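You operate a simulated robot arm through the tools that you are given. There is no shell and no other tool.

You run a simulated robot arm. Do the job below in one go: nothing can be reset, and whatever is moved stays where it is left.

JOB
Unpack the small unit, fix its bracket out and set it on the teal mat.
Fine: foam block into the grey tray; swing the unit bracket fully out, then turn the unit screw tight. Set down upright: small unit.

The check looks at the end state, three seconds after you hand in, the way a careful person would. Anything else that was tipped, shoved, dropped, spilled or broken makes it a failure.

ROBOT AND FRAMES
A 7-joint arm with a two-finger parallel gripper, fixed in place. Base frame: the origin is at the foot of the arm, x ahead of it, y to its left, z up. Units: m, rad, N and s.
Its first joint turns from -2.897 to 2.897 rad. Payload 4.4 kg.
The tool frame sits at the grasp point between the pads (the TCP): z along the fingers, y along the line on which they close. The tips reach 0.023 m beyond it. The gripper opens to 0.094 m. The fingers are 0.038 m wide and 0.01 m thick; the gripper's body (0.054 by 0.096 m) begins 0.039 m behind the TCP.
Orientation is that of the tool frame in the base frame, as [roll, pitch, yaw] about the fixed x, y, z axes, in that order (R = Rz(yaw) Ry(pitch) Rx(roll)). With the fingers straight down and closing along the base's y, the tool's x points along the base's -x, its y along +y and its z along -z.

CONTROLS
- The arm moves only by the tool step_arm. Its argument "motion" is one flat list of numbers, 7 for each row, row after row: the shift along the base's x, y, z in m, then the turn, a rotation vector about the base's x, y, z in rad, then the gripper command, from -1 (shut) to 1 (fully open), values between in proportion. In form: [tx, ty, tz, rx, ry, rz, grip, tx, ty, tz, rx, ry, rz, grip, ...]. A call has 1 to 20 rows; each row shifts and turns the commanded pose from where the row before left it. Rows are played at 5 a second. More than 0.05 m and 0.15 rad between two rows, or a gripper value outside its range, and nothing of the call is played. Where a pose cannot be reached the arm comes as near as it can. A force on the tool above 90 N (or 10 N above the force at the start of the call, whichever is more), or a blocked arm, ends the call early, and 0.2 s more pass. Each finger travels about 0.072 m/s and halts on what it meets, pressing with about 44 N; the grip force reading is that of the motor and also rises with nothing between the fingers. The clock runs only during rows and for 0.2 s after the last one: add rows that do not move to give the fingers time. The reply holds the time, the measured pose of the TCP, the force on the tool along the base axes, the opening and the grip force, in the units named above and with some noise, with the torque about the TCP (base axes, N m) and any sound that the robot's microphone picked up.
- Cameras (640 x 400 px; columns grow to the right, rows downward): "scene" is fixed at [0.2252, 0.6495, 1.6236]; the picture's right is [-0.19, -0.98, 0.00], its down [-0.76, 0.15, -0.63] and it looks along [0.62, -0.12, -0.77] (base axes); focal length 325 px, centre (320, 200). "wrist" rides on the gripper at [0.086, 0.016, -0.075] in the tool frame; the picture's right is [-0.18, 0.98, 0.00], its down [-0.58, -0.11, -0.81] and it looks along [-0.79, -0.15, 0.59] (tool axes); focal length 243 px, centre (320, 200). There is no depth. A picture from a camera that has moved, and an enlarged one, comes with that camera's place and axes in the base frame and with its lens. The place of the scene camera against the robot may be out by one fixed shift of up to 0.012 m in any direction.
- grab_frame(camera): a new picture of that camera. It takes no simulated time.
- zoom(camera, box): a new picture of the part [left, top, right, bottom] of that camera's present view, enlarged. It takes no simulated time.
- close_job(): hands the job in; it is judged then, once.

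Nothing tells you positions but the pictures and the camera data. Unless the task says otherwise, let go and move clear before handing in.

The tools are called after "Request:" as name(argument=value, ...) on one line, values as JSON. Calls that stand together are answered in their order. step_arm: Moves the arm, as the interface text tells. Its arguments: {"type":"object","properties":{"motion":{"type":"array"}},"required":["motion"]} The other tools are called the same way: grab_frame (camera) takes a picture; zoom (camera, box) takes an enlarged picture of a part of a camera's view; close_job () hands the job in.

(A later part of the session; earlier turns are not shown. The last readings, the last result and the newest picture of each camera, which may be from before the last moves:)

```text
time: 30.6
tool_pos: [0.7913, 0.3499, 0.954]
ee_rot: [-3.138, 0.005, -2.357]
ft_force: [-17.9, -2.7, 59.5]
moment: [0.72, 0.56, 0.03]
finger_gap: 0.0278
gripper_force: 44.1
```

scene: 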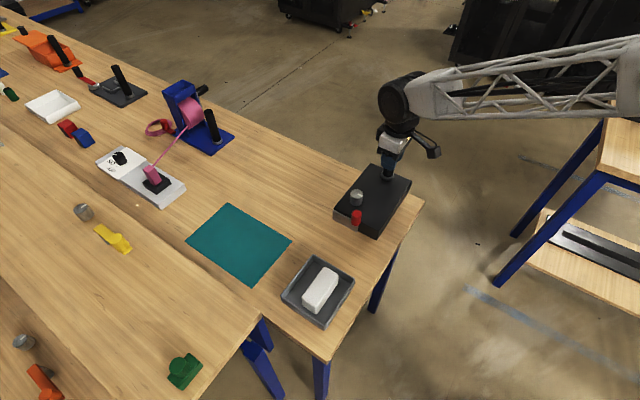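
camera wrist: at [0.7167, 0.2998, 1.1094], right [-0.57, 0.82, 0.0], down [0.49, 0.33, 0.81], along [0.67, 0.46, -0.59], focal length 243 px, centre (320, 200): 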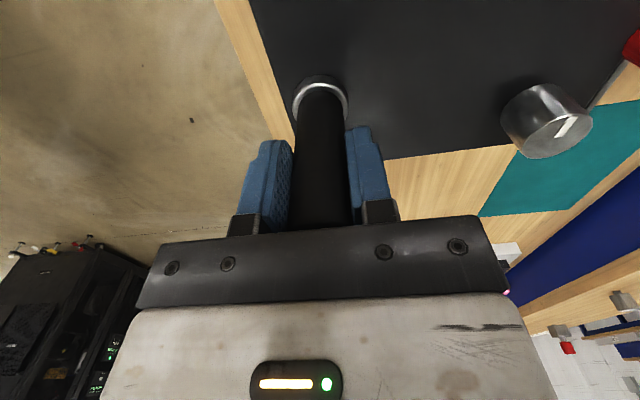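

It's seated on the table. I'll ease off the pressure, let go and rise.

Request:
step_arm(motion=[0, 0, 0.003, 0, 0, 0, -1, 0, 0, 0, 0, 0, 0, -0.3, 0, 0, 0, 0, 0, 0, 0.3, 0, 0, 0, 0, 0, 0, 0.6, 0, 0, 0, 0, 0, 0, 0.6])

Request:
step_arm(motion=[0, 0, 0.02, 0, 0, 0, 0.6, 0, 0, 0.04, 0, 0, 0, 0.6, 0, 0, 0.04, 0, 0, 0, 0.6, 0, 0, 0.03, 0, 0, 0, 0.6, 0, 0, 0, 0, 0, 0, 0.6])

Request:
zoom(camera="scene", box=[300, 150, 440, 250])

Request:
grab_frame(camera="wrist")

```text
time: 31.8
tool_pos: [0.7917, 0.35, 0.9549]
ee_rot: [3.141, 0.002, -2.357]
ft_force: [1.1, -0.5, 0.2]
moment: [-0.02, 0.04, -0.03]
finger_gap: 0.075
gripper_force: 0.1
```

```text
time: 33.0
tool_pos: [0.7916, 0.3484, 1.0852]
ee_rot: [-3.14, 0.003, -2.356]
ft_force: [0.6, -0.2, -0.7]
moment: [0.03, 0.01, -0.04]
finger_gap: 0.0754
gripper_force: 0.1
```

```text
4.00 times, centred on (370, 200) of scene
camera zoom: at [0.2252, 0.6495, 1.6236], right [-0.19, -0.98, 0.0], down [-0.76, 0.15, -0.63], along [0.62, -0.12, -0.77], focal length 1299 px, centre (120, 200)
```

zoom: 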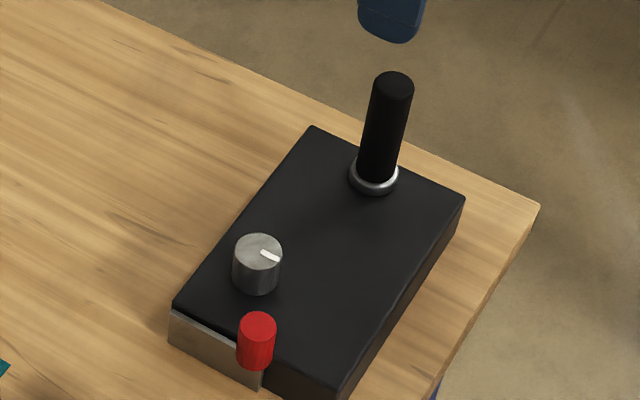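

```text
taken
camera wrist: at [0.7184, 0.2993, 1.1611], right [-0.56, 0.83, 0.0], down [0.49, 0.33, 0.81], along [0.67, 0.46, -0.59], focal length 243 px, centre (320, 200)
```

wrist: 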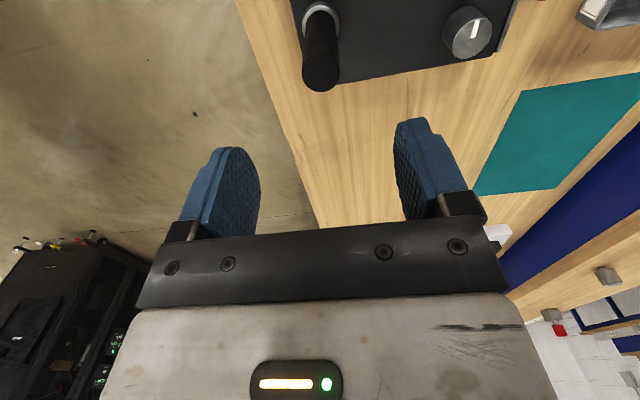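

The unit sits stably at its new spot. Next I'll hover over the red grip, around (0.662, 0.47), for a close look at the bracket.

Request:
step_arm(motion=[-0.026, 0.0244, -0.005, 0, 0, 0, 0.6, -0.026, 0.0244, -0.005, 0, 0, 0, 0.6, -0.026, 0.0244, -0.01, 0, 0, 0, 0.6, -0.026, 0.0244, -0.01, 0, 0, 0, 0.6, -0.026, 0.0244, -0.01, 0, 0, 0, 0.2, 0, 0, 0, 0, 0, 0, 0.2, 0, 0, 0, 0, 0, 0, 0.2])

Request:
grab_frame(camera="wrist")

Request:
zoom(camera="wrist", box=[200, 0, 440, 150])

Request:
zoom(camera="scene", box=[300, 150, 440, 250])

```text
time: 34.6
tool_pos: [0.6593, 0.4718, 1.0455]
ee_rot: [3.141, 0.002, -2.357]
ft_force: [-0.7, 0.2, 0.2]
moment: [-0.02, 0.01, 0.01]
finger_gap: 0.0563
gripper_force: 0.0
```

```text
taken
camera wrist: at [0.5856, 0.4222, 1.1211], right [-0.56, 0.83, 0.0], down [0.49, 0.33, 0.81], along [0.67, 0.46, -0.59], focal length 243 px, centre (320, 200)
```

wrist: 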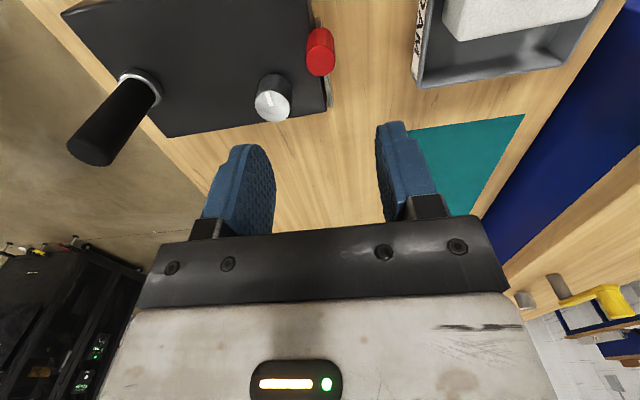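

```text
2.67 times, centred on (320, 75) of wrist
camera zoom: at [0.5856, 0.4222, 1.1211], right [-0.56, 0.83, 0.0], down [0.49, 0.33, 0.81], along [0.67, 0.46, -0.59], focal length 647 px, centre (320, 533)
```

zoom: 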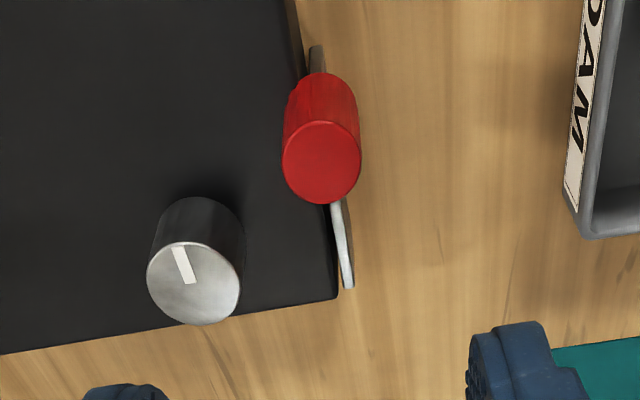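

```text
4.00 times, centred on (370, 200) of scene
camera zoom: at [0.2252, 0.6495, 1.6236], right [-0.19, -0.98, 0.0], down [-0.76, 0.15, -0.63], along [0.62, -0.12, -0.77], focal length 1299 px, centre (120, 200)
```

zoom: 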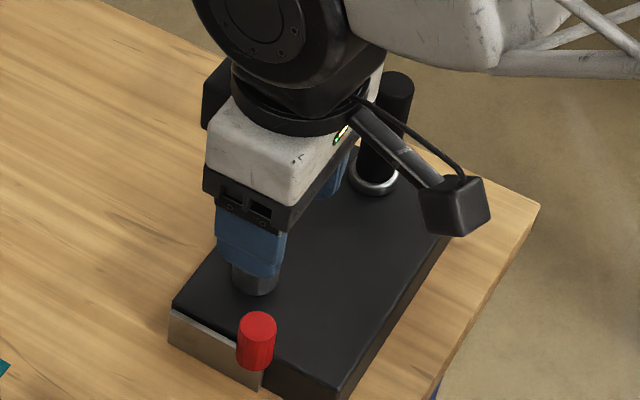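

The grip is at (0.658, 0.471) and the hinge end at about (0.706, 0.518), a swing radius of about 0.066 m. I'll narrow the gap to stay clear of the screw, then descend onto the grip.

Request:
step_arm(motion=[-0.003, -0.003, -0.03, 0, 0, 0, -0.17, 0, 0, -0.04, 0, 0, 0, -0.17, 0, 0, -0.03, 0, 0, 0, -0.17, 0, 0, 0, 0, 0, 0, -0.17])

Request:
grab_frame(camera="wrist")

Request:
zoom(camera="scene", box=[300, 150, 440, 250])

```text
time: 35.6
tool_pos: [0.6556, 0.469, 0.9458]
ee_rot: [3.141, 0.002, -2.356]
ft_force: [0.5, 0.0, -0.2]
moment: [0.0, 0.02, -0.03]
finger_gap: 0.0391
gripper_force: 0.1
```

```text
taken
camera wrist: at [0.5822, 0.4185, 1.021], right [-0.56, 0.83, 0.0], down [0.49, 0.33, 0.81], along [0.67, 0.46, -0.59], focal length 243 px, centre (320, 200)
```

wrist: 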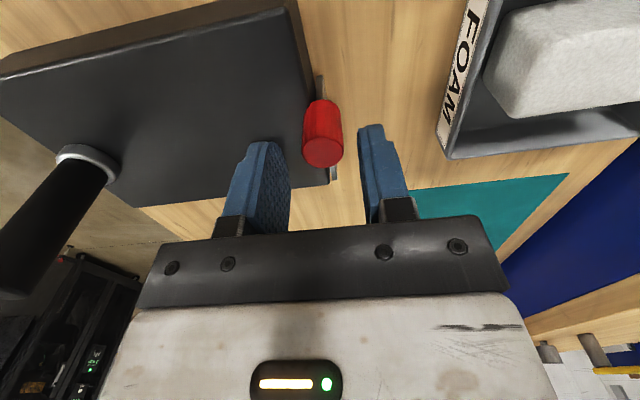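

```text
4.00 times, centred on (370, 200) of scene
camera zoom: at [0.2252, 0.6495, 1.6236], right [-0.19, -0.98, 0.0], down [-0.76, 0.15, -0.63], along [0.62, -0.12, -0.77], focal length 1299 px, centre (120, 200)
```

zoom: 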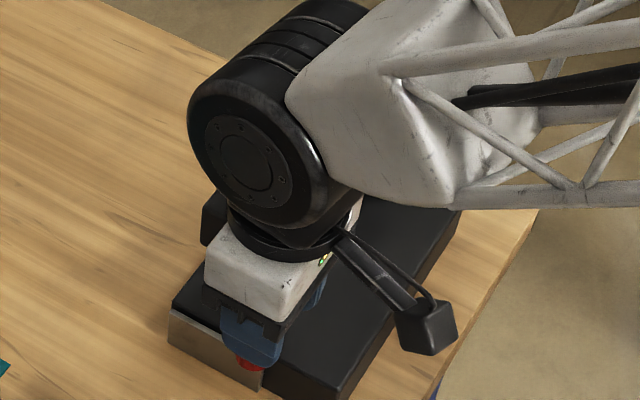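

The grip is centred between the fingers. I'll go down to grasp height and close.

Request:
step_arm(motion=[0, 0, -0.015, 0, 0, 0, -0.17, 0, 0, -0.0165, 0, 0, 0, -0.17, 0, 0, 0, 0, 0, 0, -0.17])

Request:
step_arm(motion=[0, 0, 0, 0, 0, 0, -0.6, 0, 0, 0, 0, 0, 0, -0.8, 0, 0, 0, 0, 0, 0, -0.8])

Request:
grab_frame(camera="wrist")

```text
time: 36.4
tool_pos: [0.6564, 0.468, 0.9128]
ee_rot: [3.141, 0.002, -2.357]
ft_force: [1.0, -0.6, -0.9]
moment: [-0.02, -0.01, -0.01]
finger_gap: 0.039
gripper_force: 0.1
```

```text
time: 37.2
tool_pos: [0.6567, 0.4685, 0.9128]
ee_rot: [-3.14, 0.002, -2.354]
ft_force: [-0.7, 1.9, 0.6]
moment: [-0.33, -0.39, 0.02]
finger_gap: 0.0231
gripper_force: 44.1
```

```text
taken
camera wrist: at [0.5833, 0.4184, 0.9889], right [-0.56, 0.83, 0.0], down [0.49, 0.33, 0.81], along [0.67, 0.46, -0.59], focal length 243 px, centre (320, 200)
```

wrist: 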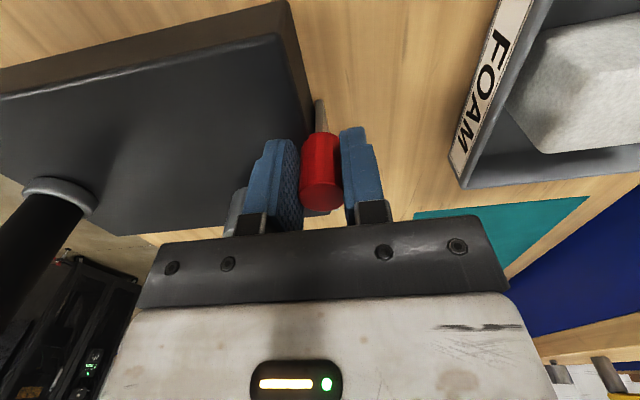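

I have the red grip. I'll loosen the fingers into a light cage so any error in my hinge estimate doesn't drag the unit, then start the clockwise swing in short arc steps.

Request:
step_arm(motion=[0, 0, 0, 0, 0, 0, -0.36, 0, 0, 0, 0, 0, 0, -0.36, -0.00641, 0.00735, 0, 0, 0, -0.14, -0.36, -0.00534, 0.0082, 0, 0, 0, -0.14, -0.36, -0.00415, 0.00886, 0, 0, 0, -0.14, -0.36, 0, 0, 0, 0, 0, 0, -0.36])

Request:
grab_frame(camera="wrist")

Request:
zoom(camera="scene", box=[300, 150, 440, 250])

```text
time: 38.6
tool_pos: [0.6394, 0.4934, 0.9133]
ee_rot: [-3.141, 0.001, -2.778]
ft_force: [0.8, 0.2, -0.6]
moment: [-0.03, 0.01, 0.03]
finger_gap: 0.0301
gripper_force: 0.1
```

```text
taken
camera wrist: at [0.553, 0.4769, 0.9896], right [-0.18, 0.98, 0.0], down [0.58, 0.1, 0.81], along [0.79, 0.14, -0.59], focal length 243 px, centre (320, 200)
```

wrist: 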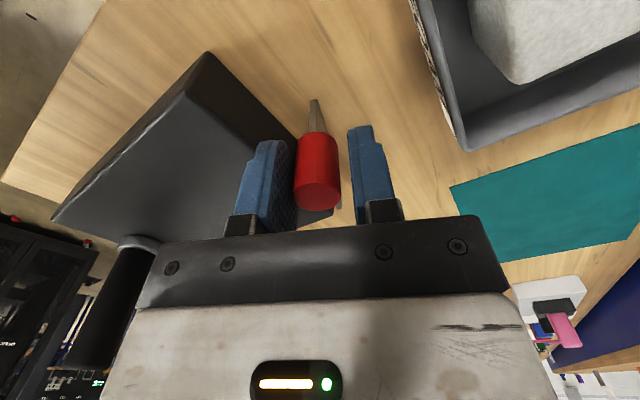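

```text
4.00 times, centred on (370, 200) of scene
camera zoom: at [0.2252, 0.6495, 1.6236], right [-0.19, -0.98, 0.0], down [-0.76, 0.15, -0.63], along [0.62, -0.12, -0.77], focal length 1299 px, centre (120, 200)
```

zoom: 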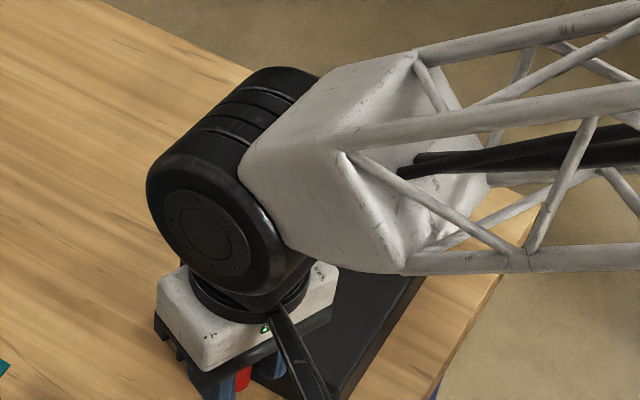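

The bracket is swinging with the cage and there's almost no force. I'll continue along the arc.

Request:
step_arm(motion=[-0.00287, 0.00935, 0, 0, 0, -0.14, -0.36, -0.00153, 0.00967, 0, 0, 0, -0.14, -0.36, -0.00017, 0.00976, 0, 0, 0, -0.14, -0.36, 0.0012, 0.0097, 0, 0, 0, -0.14, -0.36, 0, 0, 0, 0, 0, 0, -0.36])

Request:
grab_frame(camera="wrist")

Request:
zoom(camera="scene", box=[300, 150, 440, 250])

```text
time: 39.8
tool_pos: [0.6377, 0.5302, 0.9138]
ee_rot: [-3.141, 0.002, 2.946]
ft_force: [-0.7, -0.2, 0.1]
moment: [0.0, 0.01, 0.01]
finger_gap: 0.0299
gripper_force: 0.0
```

```text
taken
camera wrist: at [0.5554, 0.5637, 0.9892], right [0.37, 0.93, 0.0], down [0.55, -0.22, 0.81], along [0.75, -0.3, -0.59], focal length 243 px, centre (320, 200)
```

wrist: 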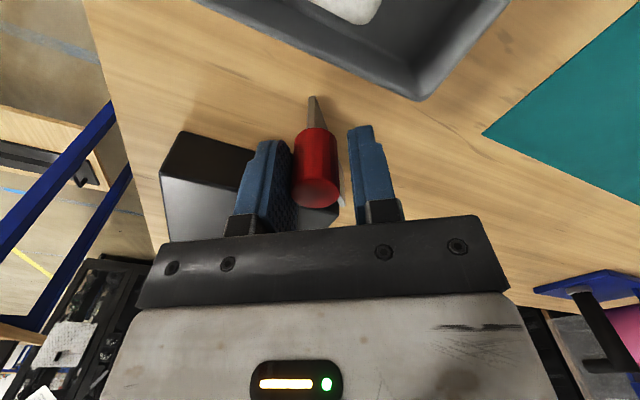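

```text
4.00 times, centred on (370, 200) of scene
camera zoom: at [0.2252, 0.6495, 1.6236], right [-0.19, -0.98, 0.0], down [-0.76, 0.15, -0.63], along [0.62, -0.12, -0.77], focal length 1299 px, centre (120, 200)
```

zoom: 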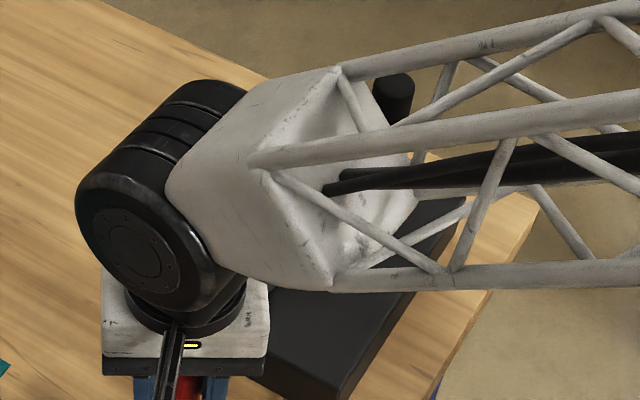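

It's past 55° and still swinging freely. I'll continue towards 90°.

Request:
step_arm(motion=[0.00254, 0.00946, 0, 0, 0, -0.14, -0.36, 0.00383, 0.00899, 0, 0, 0, -0.14, -0.36, 0.00505, 0.00837, 0, 0, 0, -0.14, -0.36, 0, 0, 0, 0, 0, 0, -0.36])

Request:
grab_frame(camera="wrist")

Request:
zoom(camera="scene", box=[280, 150, 440, 260])

```text
time: 40.8
tool_pos: [0.6483, 0.5585, 0.9127]
ee_rot: [-3.141, 0.002, 2.527]
ft_force: [-0.4, -0.1, -0.4]
moment: [-0.02, 0.02, 0.04]
finger_gap: 0.0301
gripper_force: 0.1
```

```text
taken
camera wrist: at [0.587, 0.6213, 0.9888], right [0.72, 0.7, 0.0], down [0.41, -0.42, 0.81], along [0.56, -0.58, -0.59], focal length 243 px, centre (320, 200)
```

wrist: 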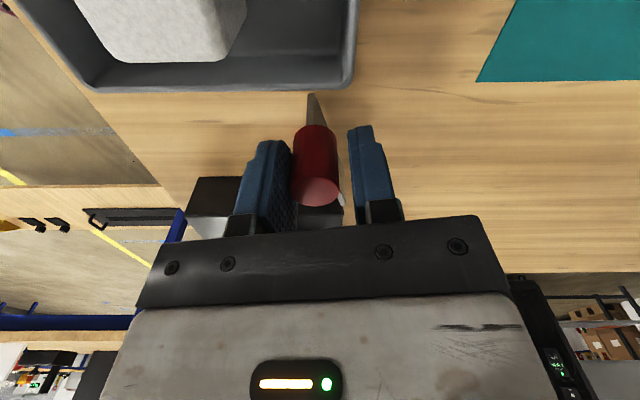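

```text
3.64 times, centred on (360, 205) of scene
camera zoom: at [0.2252, 0.6495, 1.6236], right [-0.19, -0.98, 0.0], down [-0.76, 0.15, -0.63], along [0.62, -0.12, -0.77], focal length 1181 px, centre (174, 182)
```

zoom: 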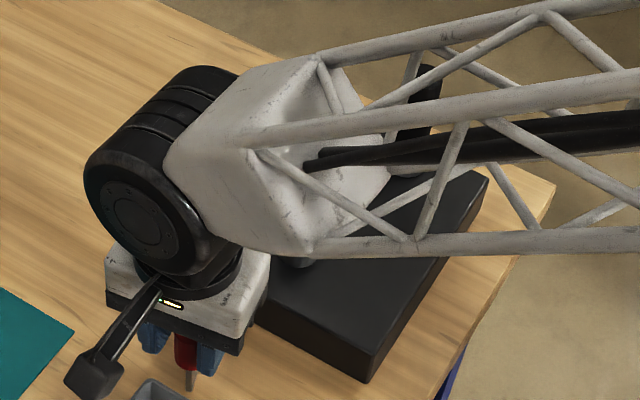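

It's at about 80° with no stop felt yet. I'll go on one step at a time, watching the force.

Request:
step_arm(motion=[0.00617, 0.00758, 0, 0, 0, -0.14, -0.36, 0, 0, 0, 0, 0, 0, -0.36])

Request:
step_arm(motion=[0.0036, 0.00335, 0, 0, 0, -0.07, -0.36, 0, 0, 0, 0, 0, 0, -0.36])

Request:
grab_frame(camera="wrist")

Request:
zoom(camera="scene", box=[280, 150, 440, 260])

```text
time: 41.4
tool_pos: [0.654, 0.5663, 0.9121]
ee_rot: [-3.141, 0.003, 2.385]
ft_force: [-0.6, -0.5, 1.1]
moment: [0.05, -0.03, 0.02]
finger_gap: 0.0299
gripper_force: 0.3
```

```text
time: 42.0
tool_pos: [0.6593, 0.567, 0.9134]
ee_rot: [-3.141, 0.004, 2.318]
ft_force: [-0.4, 0.4, -0.2]
moment: [-0.01, -0.01, 0.0]
finger_gap: 0.03
gripper_force: 0.0
```

```text
taken
camera wrist: at [0.6114, 0.6425, 0.9888], right [0.85, 0.53, 0.0], down [0.31, -0.5, 0.81], along [0.43, -0.68, -0.59], focal length 243 px, centre (320, 200)
```

wrist: 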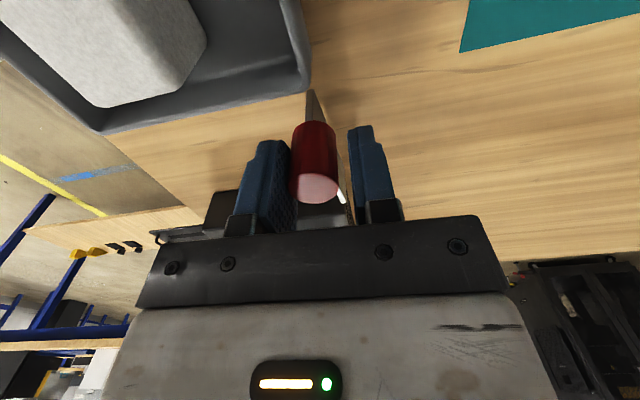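

```text
3.64 times, centred on (360, 205) of scene
camera zoom: at [0.2252, 0.6495, 1.6236], right [-0.19, -0.98, 0.0], down [-0.76, 0.15, -0.63], along [0.62, -0.12, -0.77], focal length 1181 px, centre (174, 182)
```

zoom: 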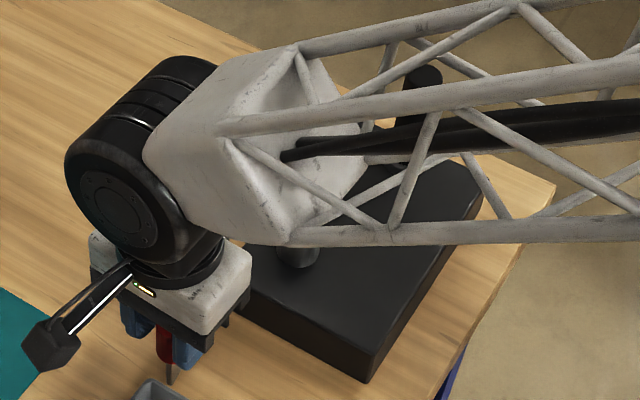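

It's at about 92° and still moving freely. I'll continue in small steps.

Request:
step_arm(motion=[0.0036, 0.00335, 0, 0, 0, -0.07, -0.36, 0, 0, 0, 0, 0, 0, -0.36])

Request:
step_arm(motion=[0.004, 0.0029, 0, 0, 0, -0.07, -0.36, 0, 0, 0, 0, 0, 0, -0.36])

Request:
step_arm(motion=[0.004, 0.0027, 0, 0, 0, -0.07, -0.36, 0, 0, 0, 0, 0, 0, -0.36])

Request:
grab_frame(camera="wrist")

Request:
zoom(camera="scene", box=[280, 150, 440, 260])

```text
time: 42.6
tool_pos: [0.6626, 0.5732, 0.9139]
ee_rot: [-3.141, 0.002, 2.248]
ft_force: [-0.2, -0.6, 0.3]
moment: [-0.02, -0.01, 0.0]
finger_gap: 0.0298
gripper_force: 0.0
```

```text
time: 43.2
tool_pos: [0.6653, 0.5762, 0.9143]
ee_rot: [-3.141, 0.001, 2.177]
ft_force: [-1.4, -0.6, -0.6]
moment: [0.01, 0.0, 0.02]
finger_gap: 0.0307
gripper_force: 0.8
```

```text
time: 43.8
tool_pos: [0.6698, 0.5785, 0.9136]
ee_rot: [-3.141, 0.002, 2.108]
ft_force: [-0.8, -0.3, 1.5]
moment: [-0.04, 0.03, 0.03]
finger_gap: 0.0308
gripper_force: 1.2
```

```text
taken
camera wrist: at [0.6395, 0.6603, 0.9894], right [0.94, 0.34, 0.0], down [0.2, -0.55, 0.81], along [0.28, -0.76, -0.59], focal length 243 px, centre (320, 200)
```

wrist: 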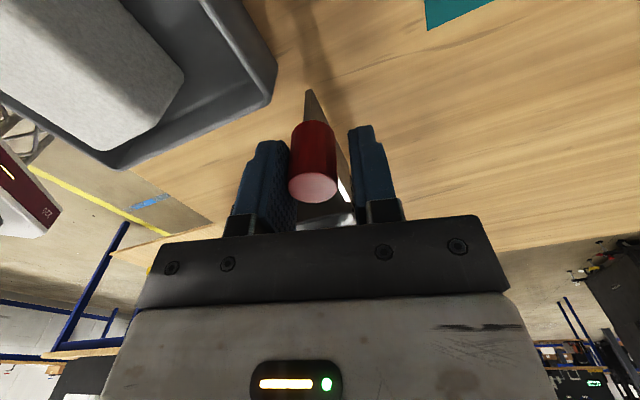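

```text
3.64 times, centred on (360, 205) of scene
camera zoom: at [0.2252, 0.6495, 1.6236], right [-0.19, -0.98, 0.0], down [-0.76, 0.15, -0.63], along [0.62, -0.12, -0.77], focal length 1181 px, centre (174, 182)
```

zoom: 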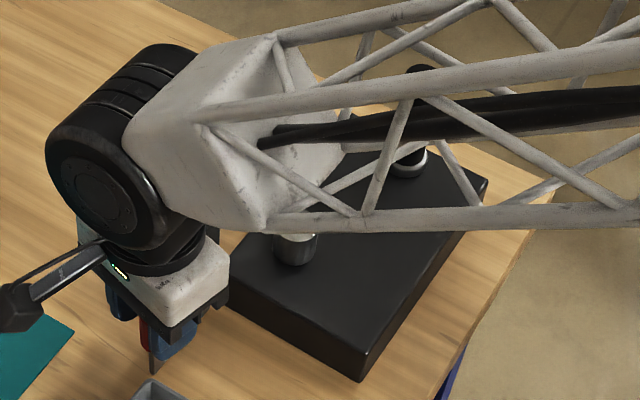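

There's a hint of load now: the fingers are spread slightly and about 1.5 N shows on the tool. I'll check whether the unit has shifted.

Request:
zoom(camera="scene", box=[330, 170, 430, 260])

Request:
zoom(camera="scene", box=[290, 210, 370, 270])

Request:
zoom(camera="wrist", box=[220, 80, 420, 240])

```text
4.44 times, centred on (380, 215) of scene
camera zoom: at [0.2252, 0.6495, 1.6236], right [-0.19, -0.98, 0.0], down [-0.76, 0.15, -0.63], along [0.62, -0.12, -0.77], focal length 1444 px, centre (53, 133)
```

zoom: 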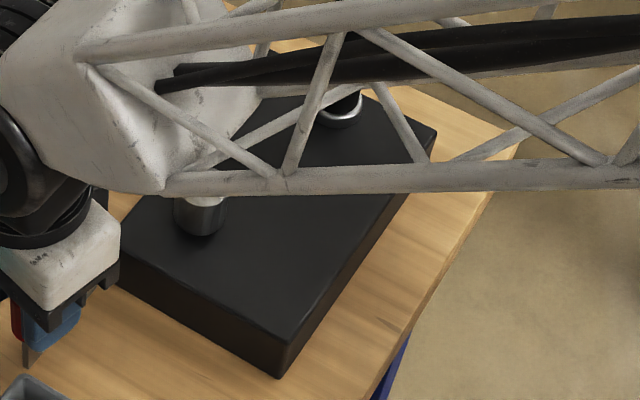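

```text
6.67 times, centred on (330, 240) of scene
camera zoom: at [0.2252, 0.6495, 1.6236], right [-0.19, -0.98, 0.0], down [-0.76, 0.15, -0.63], along [0.62, -0.12, -0.77], focal length 2166 px, centre (253, -67)
```

zoom: 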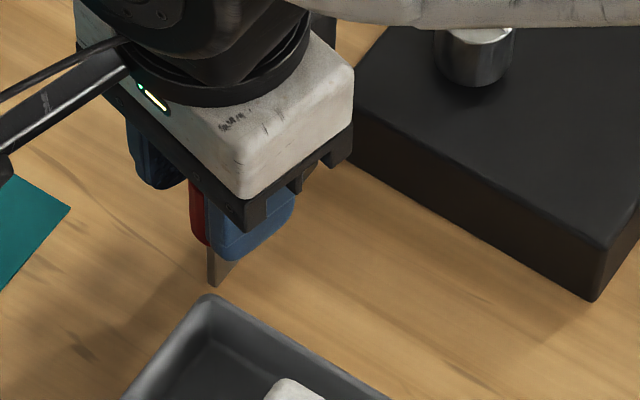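

```text
2.50 times, centred on (320, 160) of wrist
camera zoom: at [0.6395, 0.6603, 0.9894], right [0.94, 0.34, 0.0], down [0.2, -0.55, 0.81], along [0.28, -0.76, -0.59], focal length 606 px, centre (320, 300)
```

zoom: 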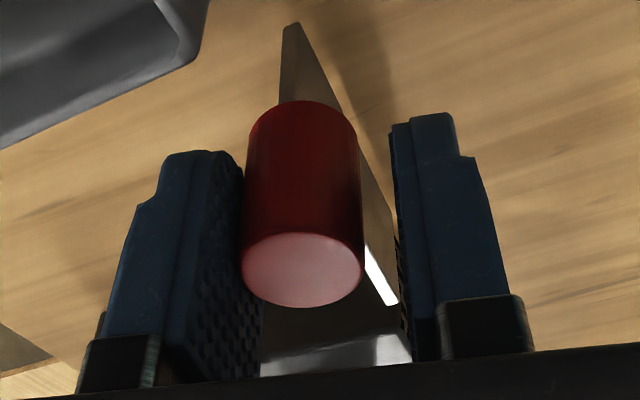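

The front corner of the unit has moved about 3 px, so the bracket has probably reached its stop and started to turn the unit slightly. I'll release, rise and look at the bracket angle.

Request:
step_arm(motion=[0, 0, 0, 0, 0, 0, 0.0, 0, 0, 0, 0, 0, 0, 0.2, 0, 0, 0.03, 0, 0, 0, 0.2, 0, 0, 0.04, 0, 0, 0, 0.2, 0, 0, 0.04, 0, 0, 0, 0.2, 0, 0, 0.04, 0, 0, 0, 0.2, 0, 0, 0, 0, 0, 0, 0.2])

Request:
grab_frame(camera="wrist")

Request:
zoom(camera="scene", box=[290, 160, 430, 260])

```text
time: 45.4
tool_pos: [0.673, 0.5813, 1.0672]
ee_rot: [3.142, 0.002, 2.107]
ft_force: [0.7, 0.1, -0.1]
moment: [-0.01, 0.0, 0.0]
finger_gap: 0.0565
gripper_force: 0.0
```

```text
taken
camera wrist: at [0.641, 0.6627, 1.1417], right [0.94, 0.34, 0.0], down [0.2, -0.55, 0.81], along [0.28, -0.76, -0.59], focal length 243 px, centre (320, 200)
```

wrist: 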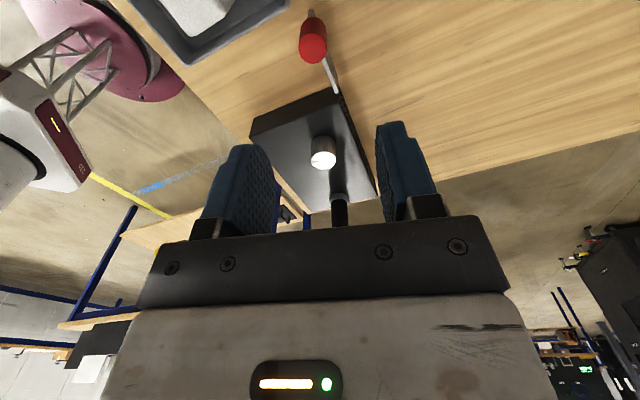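

```text
4.00 times, centred on (360, 210) of scene
camera zoom: at [0.2252, 0.6495, 1.6236], right [-0.19, -0.98, 0.0], down [-0.76, 0.15, -0.63], along [0.62, -0.12, -0.77], focal length 1299 px, centre (160, 160)
```

zoom: 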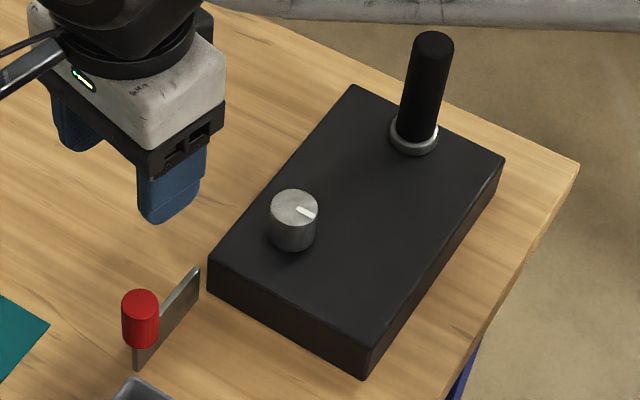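

From the scene view the box axis is still near 45° and the bracket stands roughly 93° out from its folded position. I'll measure it more exactly with the wrist camera.

Request:
zoom(camera="wrist", box=[230, 0, 400, 110])

Request:
zoom(camera="wrist", box=[230, 80, 400, 230])

```text
3.64 times, centred on (315, 55) of wrist
camera zoom: at [0.641, 0.6627, 1.1417], right [0.94, 0.34, 0.0], down [0.2, -0.55, 0.81], along [0.28, -0.76, -0.59], focal length 882 px, centre (338, 727)
```

zoom: 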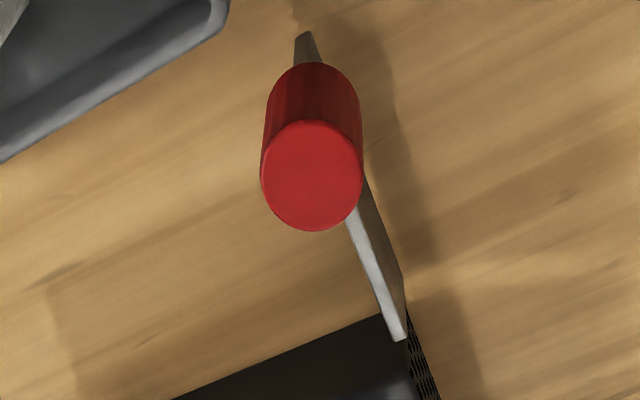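

```text
2.67 times, centred on (315, 155) of wrist
camera zoom: at [0.641, 0.6627, 1.1417], right [0.94, 0.34, 0.0], down [0.2, -0.55, 0.81], along [0.28, -0.76, -0.59], focal length 647 px, centre (333, 320)
```

zoom: 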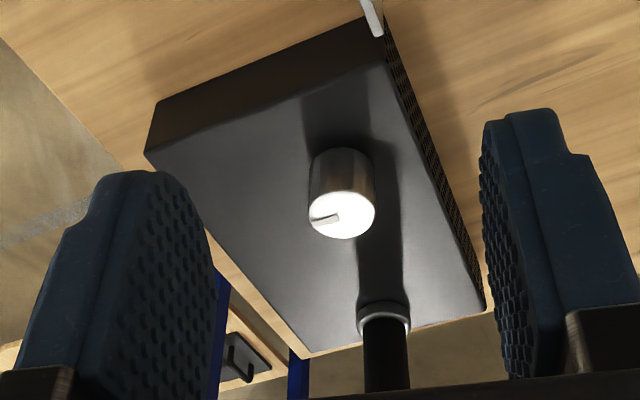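

The bracket now stands about 94° out from folded. The unit only shifted a few millimetres once the bracket hit its stop, so I take it as fully out. Next I'll go to the screw at about (0.7195, 0.4605), winding the wrist counter-clockwise first so there's a long clockwise turn available.

Request:
step_arm(motion=[0.0024, -0.0063, 0, 0, 0, 0.14, 0.2, 0.0024, -0.0063, 0, 0, 0, 0.14, 0.2, 0.0024, -0.0063, 0, 0, 0, 0.14, 0.2, 0.0024, -0.0063, 0, 0, 0, 0.14, 0.2, 0.0024, -0.0063, 0, 0, 0, 0.14, 0.2, 0.0024, -0.0063, 0, 0, 0, 0.14, 0.2, 0.0024, -0.0063, 0, 0, 0, 0.14, 0.2, 0.0024, -0.0063, 0, 0, 0, 0.14, 0.2, 0.0024, -0.0063, 0, 0, 0, 0.14, 0.2, 0.0024, -0.0063, 0, 0, 0, 0.14, 0.2, 0.0024, -0.0063, 0, 0, 0, 0.14, 0.2, 0.0024, -0.0063, 0, 0, 0, 0.14, 0.2, 0.0024, -0.0063, 0, 0, 0, 0.14, 0.2, 0.0024, -0.0063, 0, 0, 0, 0.14, 0.2, 0.0024, -0.0063, 0, 0, 0, 0.14, 0.2, 0.0024, -0.0063, 0, 0, 0, 0.14, 0.2, 0.0024, -0.0063, 0, 0, 0, 0.14, 0.2, 0.0024, -0.0063, 0, 0, 0, 0.14, 0.2, 0.0024, -0.0063, 0, 0, 0, 0.14, 0.2, 0, 0, 0, 0, 0, 0, 0.2])

Request:
grab_frame(camera="wrist")

Request:
grab_frame(camera="scene")

```text
time: 49.6
tool_pos: [0.7163, 0.4586, 1.0639]
ee_rot: [-3.141, 0.003, -1.514]
ft_force: [-0.4, -0.4, 0.8]
moment: [0.01, 0.04, -0.02]
finger_gap: 0.0563
gripper_force: 0.0
```

```text
taken
camera wrist: at [0.7042, 0.3709, 1.1392], right [-0.99, 0.13, 0.0], down [0.08, 0.59, 0.81], along [0.1, 0.8, -0.59], focal length 243 px, centre (320, 200)
```

wrist: 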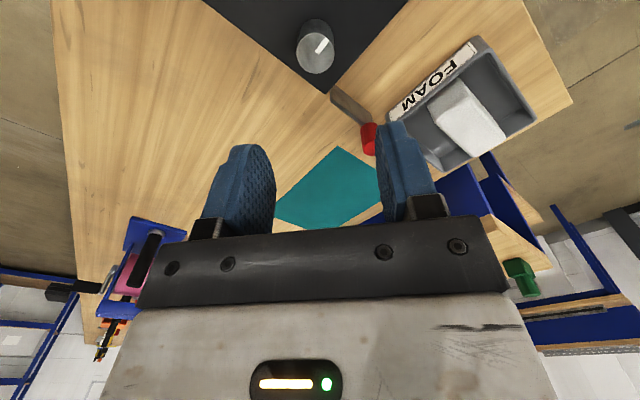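

```text
taken
```

scene: 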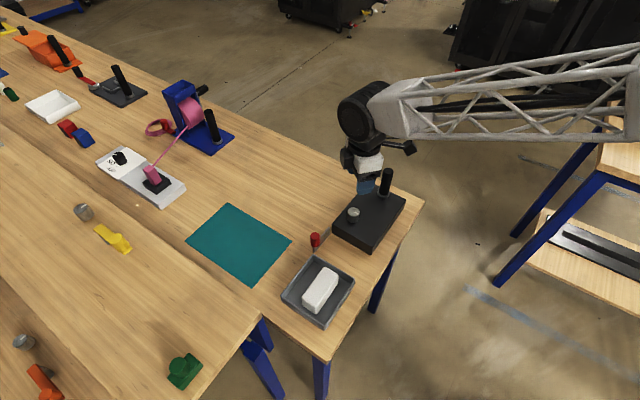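

The wrist reached yaw 273° without trouble. I'll zoom in on the screw to pin down its axis.

Request:
zoom(camera="wrist", box=[260, 0, 400, 110])

Request:
zoom(camera="scene", box=[290, 170, 420, 260])

```text
3.64 times, centred on (330, 55) of wrist
camera zoom: at [0.7042, 0.3709, 1.1392], right [-0.99, 0.13, 0.0], down [0.08, 0.59, 0.81], along [0.1, 0.8, -0.59], focal length 882 px, centre (284, 727)
```

zoom: 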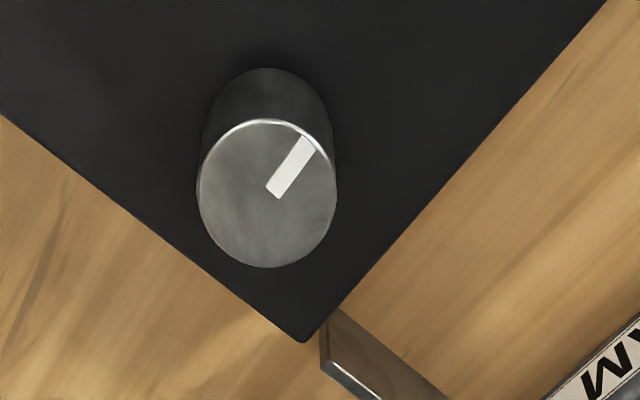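

```text
4.44 times, centred on (355, 215) of scene
camera zoom: at [0.2252, 0.6495, 1.6236], right [-0.19, -0.98, 0.0], down [-0.76, 0.15, -0.63], along [0.62, -0.12, -0.77], focal length 1444 px, centre (164, 133)
```

zoom: 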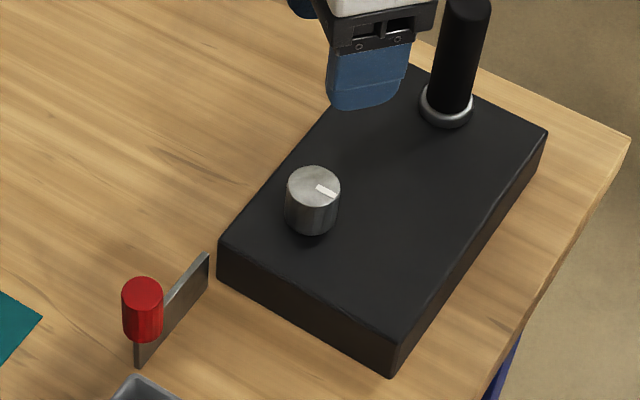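

The screw axis is at (0.7197, 0.4605), its diameter is about 31 mm and its top is near z≈0.922. I'll descend over it.

Request:
step_arm(motion=[0.0034, 0.0019, -0.04, 0, 0, 0, 0.2, 0, 0, -0.04, 0, 0, 0, 0.2, 0, 0, -0.03, 0, 0, 0, 0.2, 0, 0, 0, 0, 0, 0, 0.2])

Request:
grab_frame(camera="wrist")

```text
time: 50.6
tool_pos: [0.7193, 0.4607, 0.9536]
ee_rot: [-3.142, 0.003, -1.517]
ft_force: [-0.7, 0.6, 0.2]
moment: [0.02, -0.03, -0.03]
finger_gap: 0.0568
gripper_force: 0.0
```

```text
taken
camera wrist: at [0.7077, 0.3736, 1.029], right [-0.99, 0.13, 0.0], down [0.08, 0.59, 0.81], along [0.1, 0.8, -0.59], focal length 243 px, centre (320, 200)
```

wrist: 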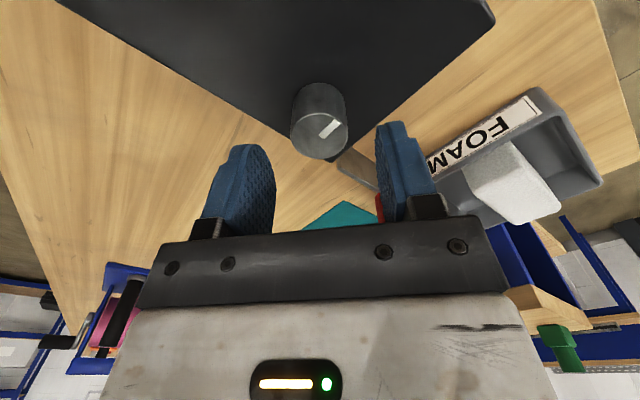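

It's aligned. I'll go down to grip height and close on the screw.

Request:
step_arm(motion=[0, 0, -0.025, 0, 0, 0, 0.2, 0, 0, -0.016, 0, 0, 0, 0.2, 0, 0, 0, 0, 0, 0, 0.2])

Request:
step_arm(motion=[0, 0, 0, 0, 0, 0, -0.3, 0, 0, 0, 0, 0, 0, -0.8, 0, 0, 0, 0, 0, 0, -1, 0, 0, 0, 0, 0, 0, -1])

Request:
zoom(camera="scene", box=[290, 170, 420, 260])

```text
time: 51.4
tool_pos: [0.7199, 0.4612, 0.9121]
ee_rot: [3.142, 0.001, -1.518]
ft_force: [-0.2, -0.2, -0.2]
moment: [-0.01, -0.03, -0.03]
finger_gap: 0.0563
gripper_force: 0.1
```

```text
time: 52.4
tool_pos: [0.7193, 0.4606, 0.9119]
ee_rot: [3.141, 0.002, -1.516]
ft_force: [-0.7, -0.8, -0.2]
moment: [-0.02, -0.44, 0.02]
finger_gap: 0.0314
gripper_force: 43.8
```

```text
4.44 times, centred on (355, 215) of scene
camera zoom: at [0.2252, 0.6495, 1.6236], right [-0.19, -0.98, 0.0], down [-0.76, 0.15, -0.63], along [0.62, -0.12, -0.77], focal length 1444 px, centre (164, 133)
```

zoom: 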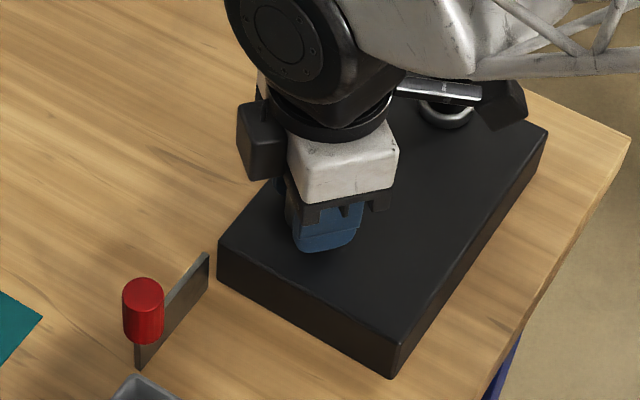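

The screw is gripped. I'll start turning clockwise, watching the torque about z and whether the unit itself stays put.

Request:
step_arm(motion=[0, 0, 0, 0, 0, -0.1, -1, 0, 0, 0, 0, 0, -0.1, -1, 0, 0, 0, 0, 0, -0.1, -1, 0, 0, 0, 0, 0, 0, -1])

Request:
zoom(camera="scene", box=[290, 170, 420, 260])

Request:
grab_frame(camera="wrist")

```text
time: 53.4
tool_pos: [0.7196, 0.4623, 0.9123]
ee_rot: [3.142, 0.003, -1.818]
ft_force: [-0.4, -0.1, -0.3]
moment: [0.1, -0.09, -0.03]
finger_gap: 0.0313
gripper_force: 44.1
```

```text
4.44 times, centred on (355, 215) of scene
camera zoom: at [0.2252, 0.6495, 1.6236], right [-0.19, -0.98, 0.0], down [-0.76, 0.15, -0.63], along [0.62, -0.12, -0.77], focal length 1444 px, centre (164, 133)
```

zoom: 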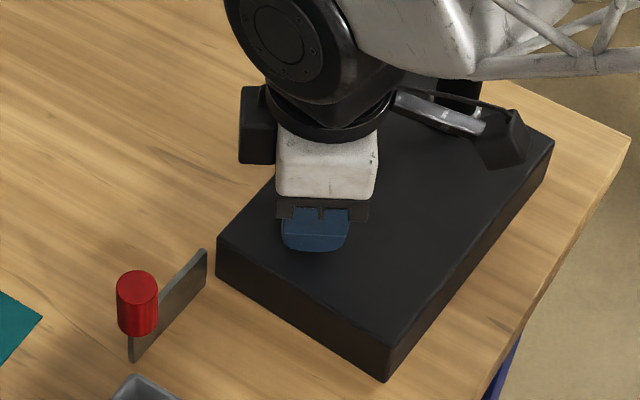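

```text
taken
camera wrist: at [0.6821, 0.3804, 0.9879], right [-0.91, 0.42, 0.0], down [0.25, 0.54, 0.81], along [0.34, 0.73, -0.59], focal length 243 px, centre (320, 200)
```

wrist: 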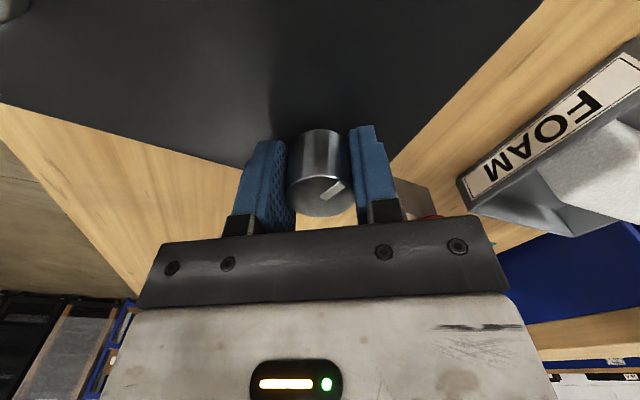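

The screw turns, but the light unit crept a few degrees with it. I'll press down through the grip to raise the unit's friction on the table and continue turning.

Request:
step_arm(motion=[0, 0, -0.0015, 0, 0, 0, -1, 0, 0, 0, 0, 0, 0, -1])

Request:
step_arm(motion=[0, 0, 0, 0, 0, -0.1, -1, 0, 0, 0, 0, 0, -0.1, -1, 0, 0, 0, 0, 0, -0.1, -1, 0, 0, 0, 0, 0, 0, -1])

Request:
zoom(camera="scene", box=[290, 170, 420, 260])

Request:
grab_frame(camera="wrist")

```text
time: 54.0
tool_pos: [0.7197, 0.4614, 0.9117]
ee_rot: [-3.14, 0.001, -1.816]
ft_force: [-4.2, -0.7, 11.7]
moment: [-0.76, 0.78, 0.01]
finger_gap: 0.0315
gripper_force: 44.4
```

```text
time: 55.0
tool_pos: [0.7195, 0.4611, 0.9107]
ee_rot: [-3.141, 0.004, -2.117]
ft_force: [-9.4, 4.8, 30.6]
moment: [0.33, 0.45, -0.04]
finger_gap: 0.0315
gripper_force: 44.4
```

```text
4.44 times, centred on (355, 215) of scene
camera zoom: at [0.2252, 0.6495, 1.6236], right [-0.19, -0.98, 0.0], down [-0.76, 0.15, -0.63], along [0.62, -0.12, -0.77], focal length 1444 px, centre (164, 133)
```

zoom: 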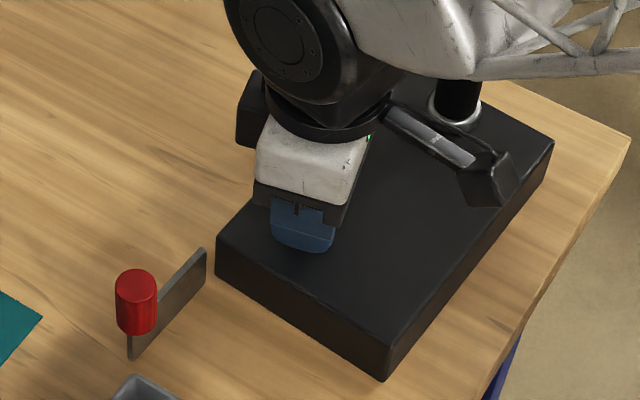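

```text
taken
camera wrist: at [0.6604, 0.395, 0.9875], right [-0.74, 0.67, 0.0], down [0.39, 0.44, 0.81], along [0.54, 0.6, -0.59], focal length 243 px, centre (320, 200)
```

wrist: 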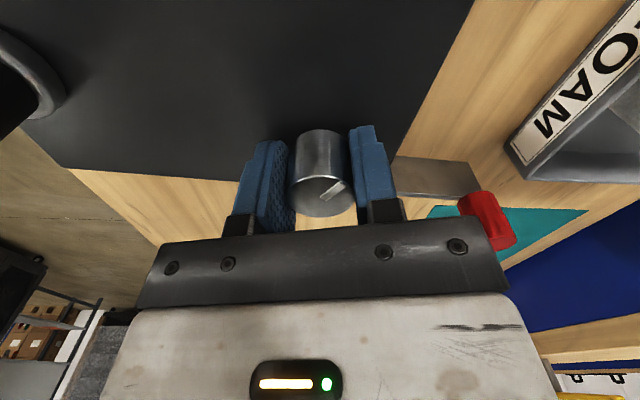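

With about 30 N of down-force the unit stays put while the screw turns. I'll continue clockwise.

Request:
step_arm(motion=[0, 0, 0, 0, 0, -0.12, -1, 0, 0, 0, 0, 0, -0.12, -1, 0, 0, 0, 0, 0, -0.12, -1, 0, 0, 0, 0, 0, -0.12, -1, 0, 0, 0, 0, 0, 0, -1])

Request:
step_arm(motion=[0, 0, 0, 0, 0, -0.12, -1, 0, 0, 0, 0, 0, -0.12, -1, 0, 0, 0, 0, 0, -0.12, -1, 0, 0, 0, 0, 0, -0.12, -1, 0, 0, 0, 0, 0, 0, -1])

Request:
zoom(camera="scene", box=[290, 170, 420, 260])

Request:
grab_frame(camera="wrist")

```text
time: 56.2
tool_pos: [0.7196, 0.4596, 0.9108]
ee_rot: [3.14, 0.003, -2.599]
ft_force: [1.6, 10.4, 19.5]
moment: [-0.08, -0.68, -0.01]
finger_gap: 0.0312
gripper_force: 43.5
```

```text
time: 57.4
tool_pos: [0.7196, 0.4603, 0.9113]
ee_rot: [-3.141, 0.0, -3.079]
ft_force: [-2.3, 0.1, 13.7]
moment: [-0.46, -0.19, 0.0]
finger_gap: 0.0314
gripper_force: 43.8
```

```text
4.44 times, centred on (355, 215) of scene
camera zoom: at [0.2252, 0.6495, 1.6236], right [-0.19, -0.98, 0.0], down [-0.76, 0.15, -0.63], along [0.62, -0.12, -0.77], focal length 1444 px, centre (164, 133)
```

zoom: 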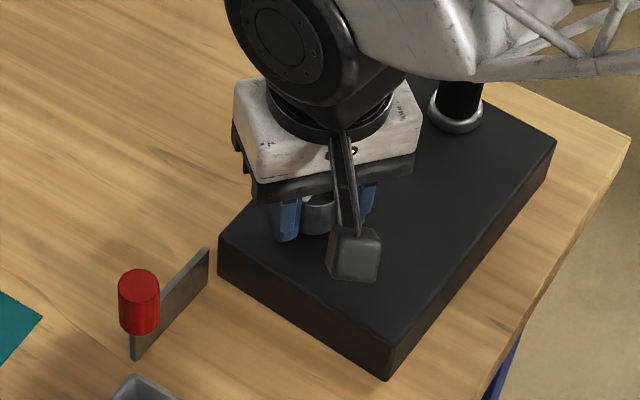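

```text
taken
camera wrist: at [0.6313, 0.4705, 0.9867], right [0.12, 0.99, 0.0], down [0.59, -0.07, 0.81], along [0.8, -0.1, -0.59], focal length 243 px, centre (320, 200)
```

wrist: 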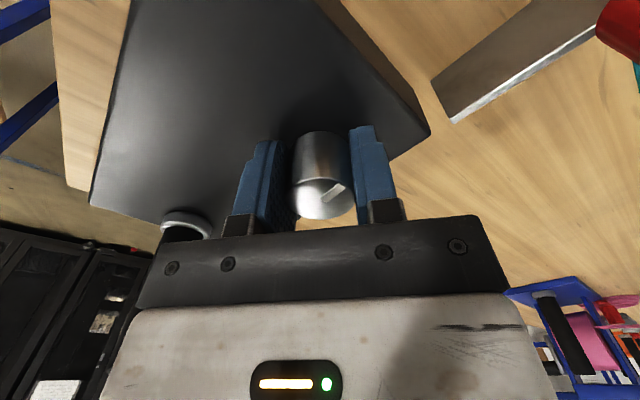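

It has turned about 90° with no torque build-up yet, and the unit isn't moving. I'll continue.

Request:
step_arm(motion=[0, 0, -0.0007, 0, 0, -0.12, -1, 0, 0, 0, 0, 0, -0.12, -1, 0, 0, 0, 0, 0, -0.12, -1, 0, 0, 0, 0, 0, -0.12, -1, 0, 0, 0, 0, 0, 0, -1])

Request:
step_arm(motion=[0, 0, 0, 0, 0, -0.12, -1, 0, 0, 0, 0, 0, -0.12, -1, 0, 0, 0, 0, 0, -0.12, -1, 0, 0, 0, 0, 0, -0.12, -1, 0, 0, 0, 0, 0, 0, -1])

Request:
zoom(camera="scene", box=[290, 170, 420, 260])

Request:
grab_frame(camera="wrist")

```text
time: 58.6
tool_pos: [0.7179, 0.4611, 0.911]
ee_rot: [3.138, 0.001, 2.725]
ft_force: [4.2, 8.3, 19.3]
moment: [-0.5, -0.48, 0.01]
finger_gap: 0.0312
gripper_force: 44.2
```

```text
time: 59.8
tool_pos: [0.7197, 0.4598, 0.91]
ee_rot: [-3.141, 0.001, 2.243]
ft_force: [-12.6, 2.4, 25.3]
moment: [-0.2, 0.6, -0.01]
finger_gap: 0.0314
gripper_force: 44.4
```

```text
4.44 times, centred on (355, 215) of scene
camera zoom: at [0.2252, 0.6495, 1.6236], right [-0.19, -0.98, 0.0], down [-0.76, 0.15, -0.63], along [0.62, -0.12, -0.77], focal length 1444 px, centre (164, 133)
```

zoom: 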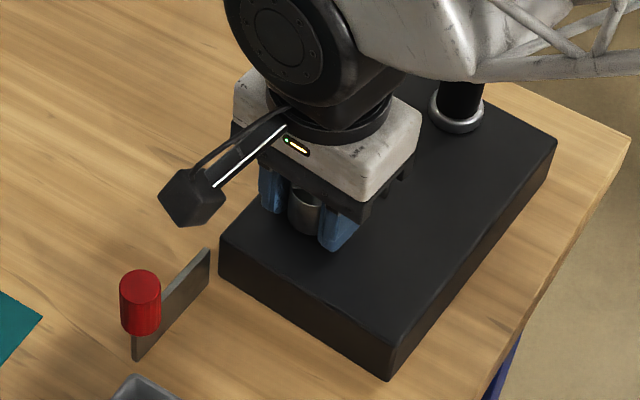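

```text
taken
camera wrist: at [0.6774, 0.5378, 0.9865], right [0.88, 0.47, 0.0], down [0.28, -0.52, 0.81], along [0.38, -0.71, -0.59], focal length 243 px, centre (320, 200)
```

wrist: 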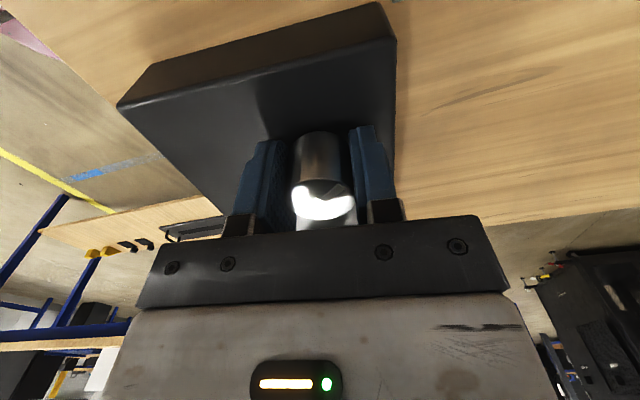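

It's turned about 144° and still free. I'll go a bit further before re-gripping.

Request:
step_arm(motion=[0, 0, 0, 0, 0, -0.12, -1, 0, 0, 0, 0, 0, -0.12, -1, 0, 0, 0, 0, 0, 0, -1])

Request:
step_arm(motion=[0, 0, 0, 0, 0, -0.12, -1, 0, 0, 0, 0, 0, -0.12, -1, 0, 0, 0, 0, 0, 0, -1])

Request:
zoom(camera="scene", box=[290, 170, 420, 260])

```text
time: 60.6
tool_pos: [0.7209, 0.4607, 0.9113]
ee_rot: [-3.141, 0.003, 2.003]
ft_force: [-8.9, -8.1, 23.3]
moment: [-0.38, 0.46, -0.05]
finger_gap: 0.0311
gripper_force: 44.2
```

```text
time: 61.4
tool_pos: [0.7186, 0.4609, 0.911]
ee_rot: [3.141, 0.0, 1.764]
ft_force: [8.6, 2.3, 14.4]
moment: [0.24, 0.35, 0.0]
finger_gap: 0.0312
gripper_force: 44.5
```

```text
4.44 times, centred on (355, 215) of scene
camera zoom: at [0.2252, 0.6495, 1.6236], right [-0.19, -0.98, 0.0], down [-0.76, 0.15, -0.63], along [0.62, -0.12, -0.77], focal length 1444 px, centre (164, 133)
```

zoom: 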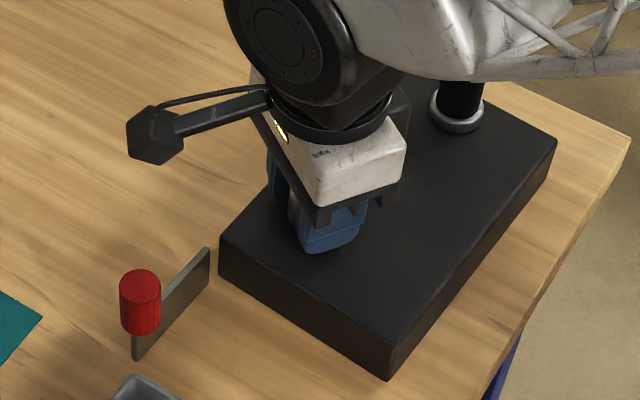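

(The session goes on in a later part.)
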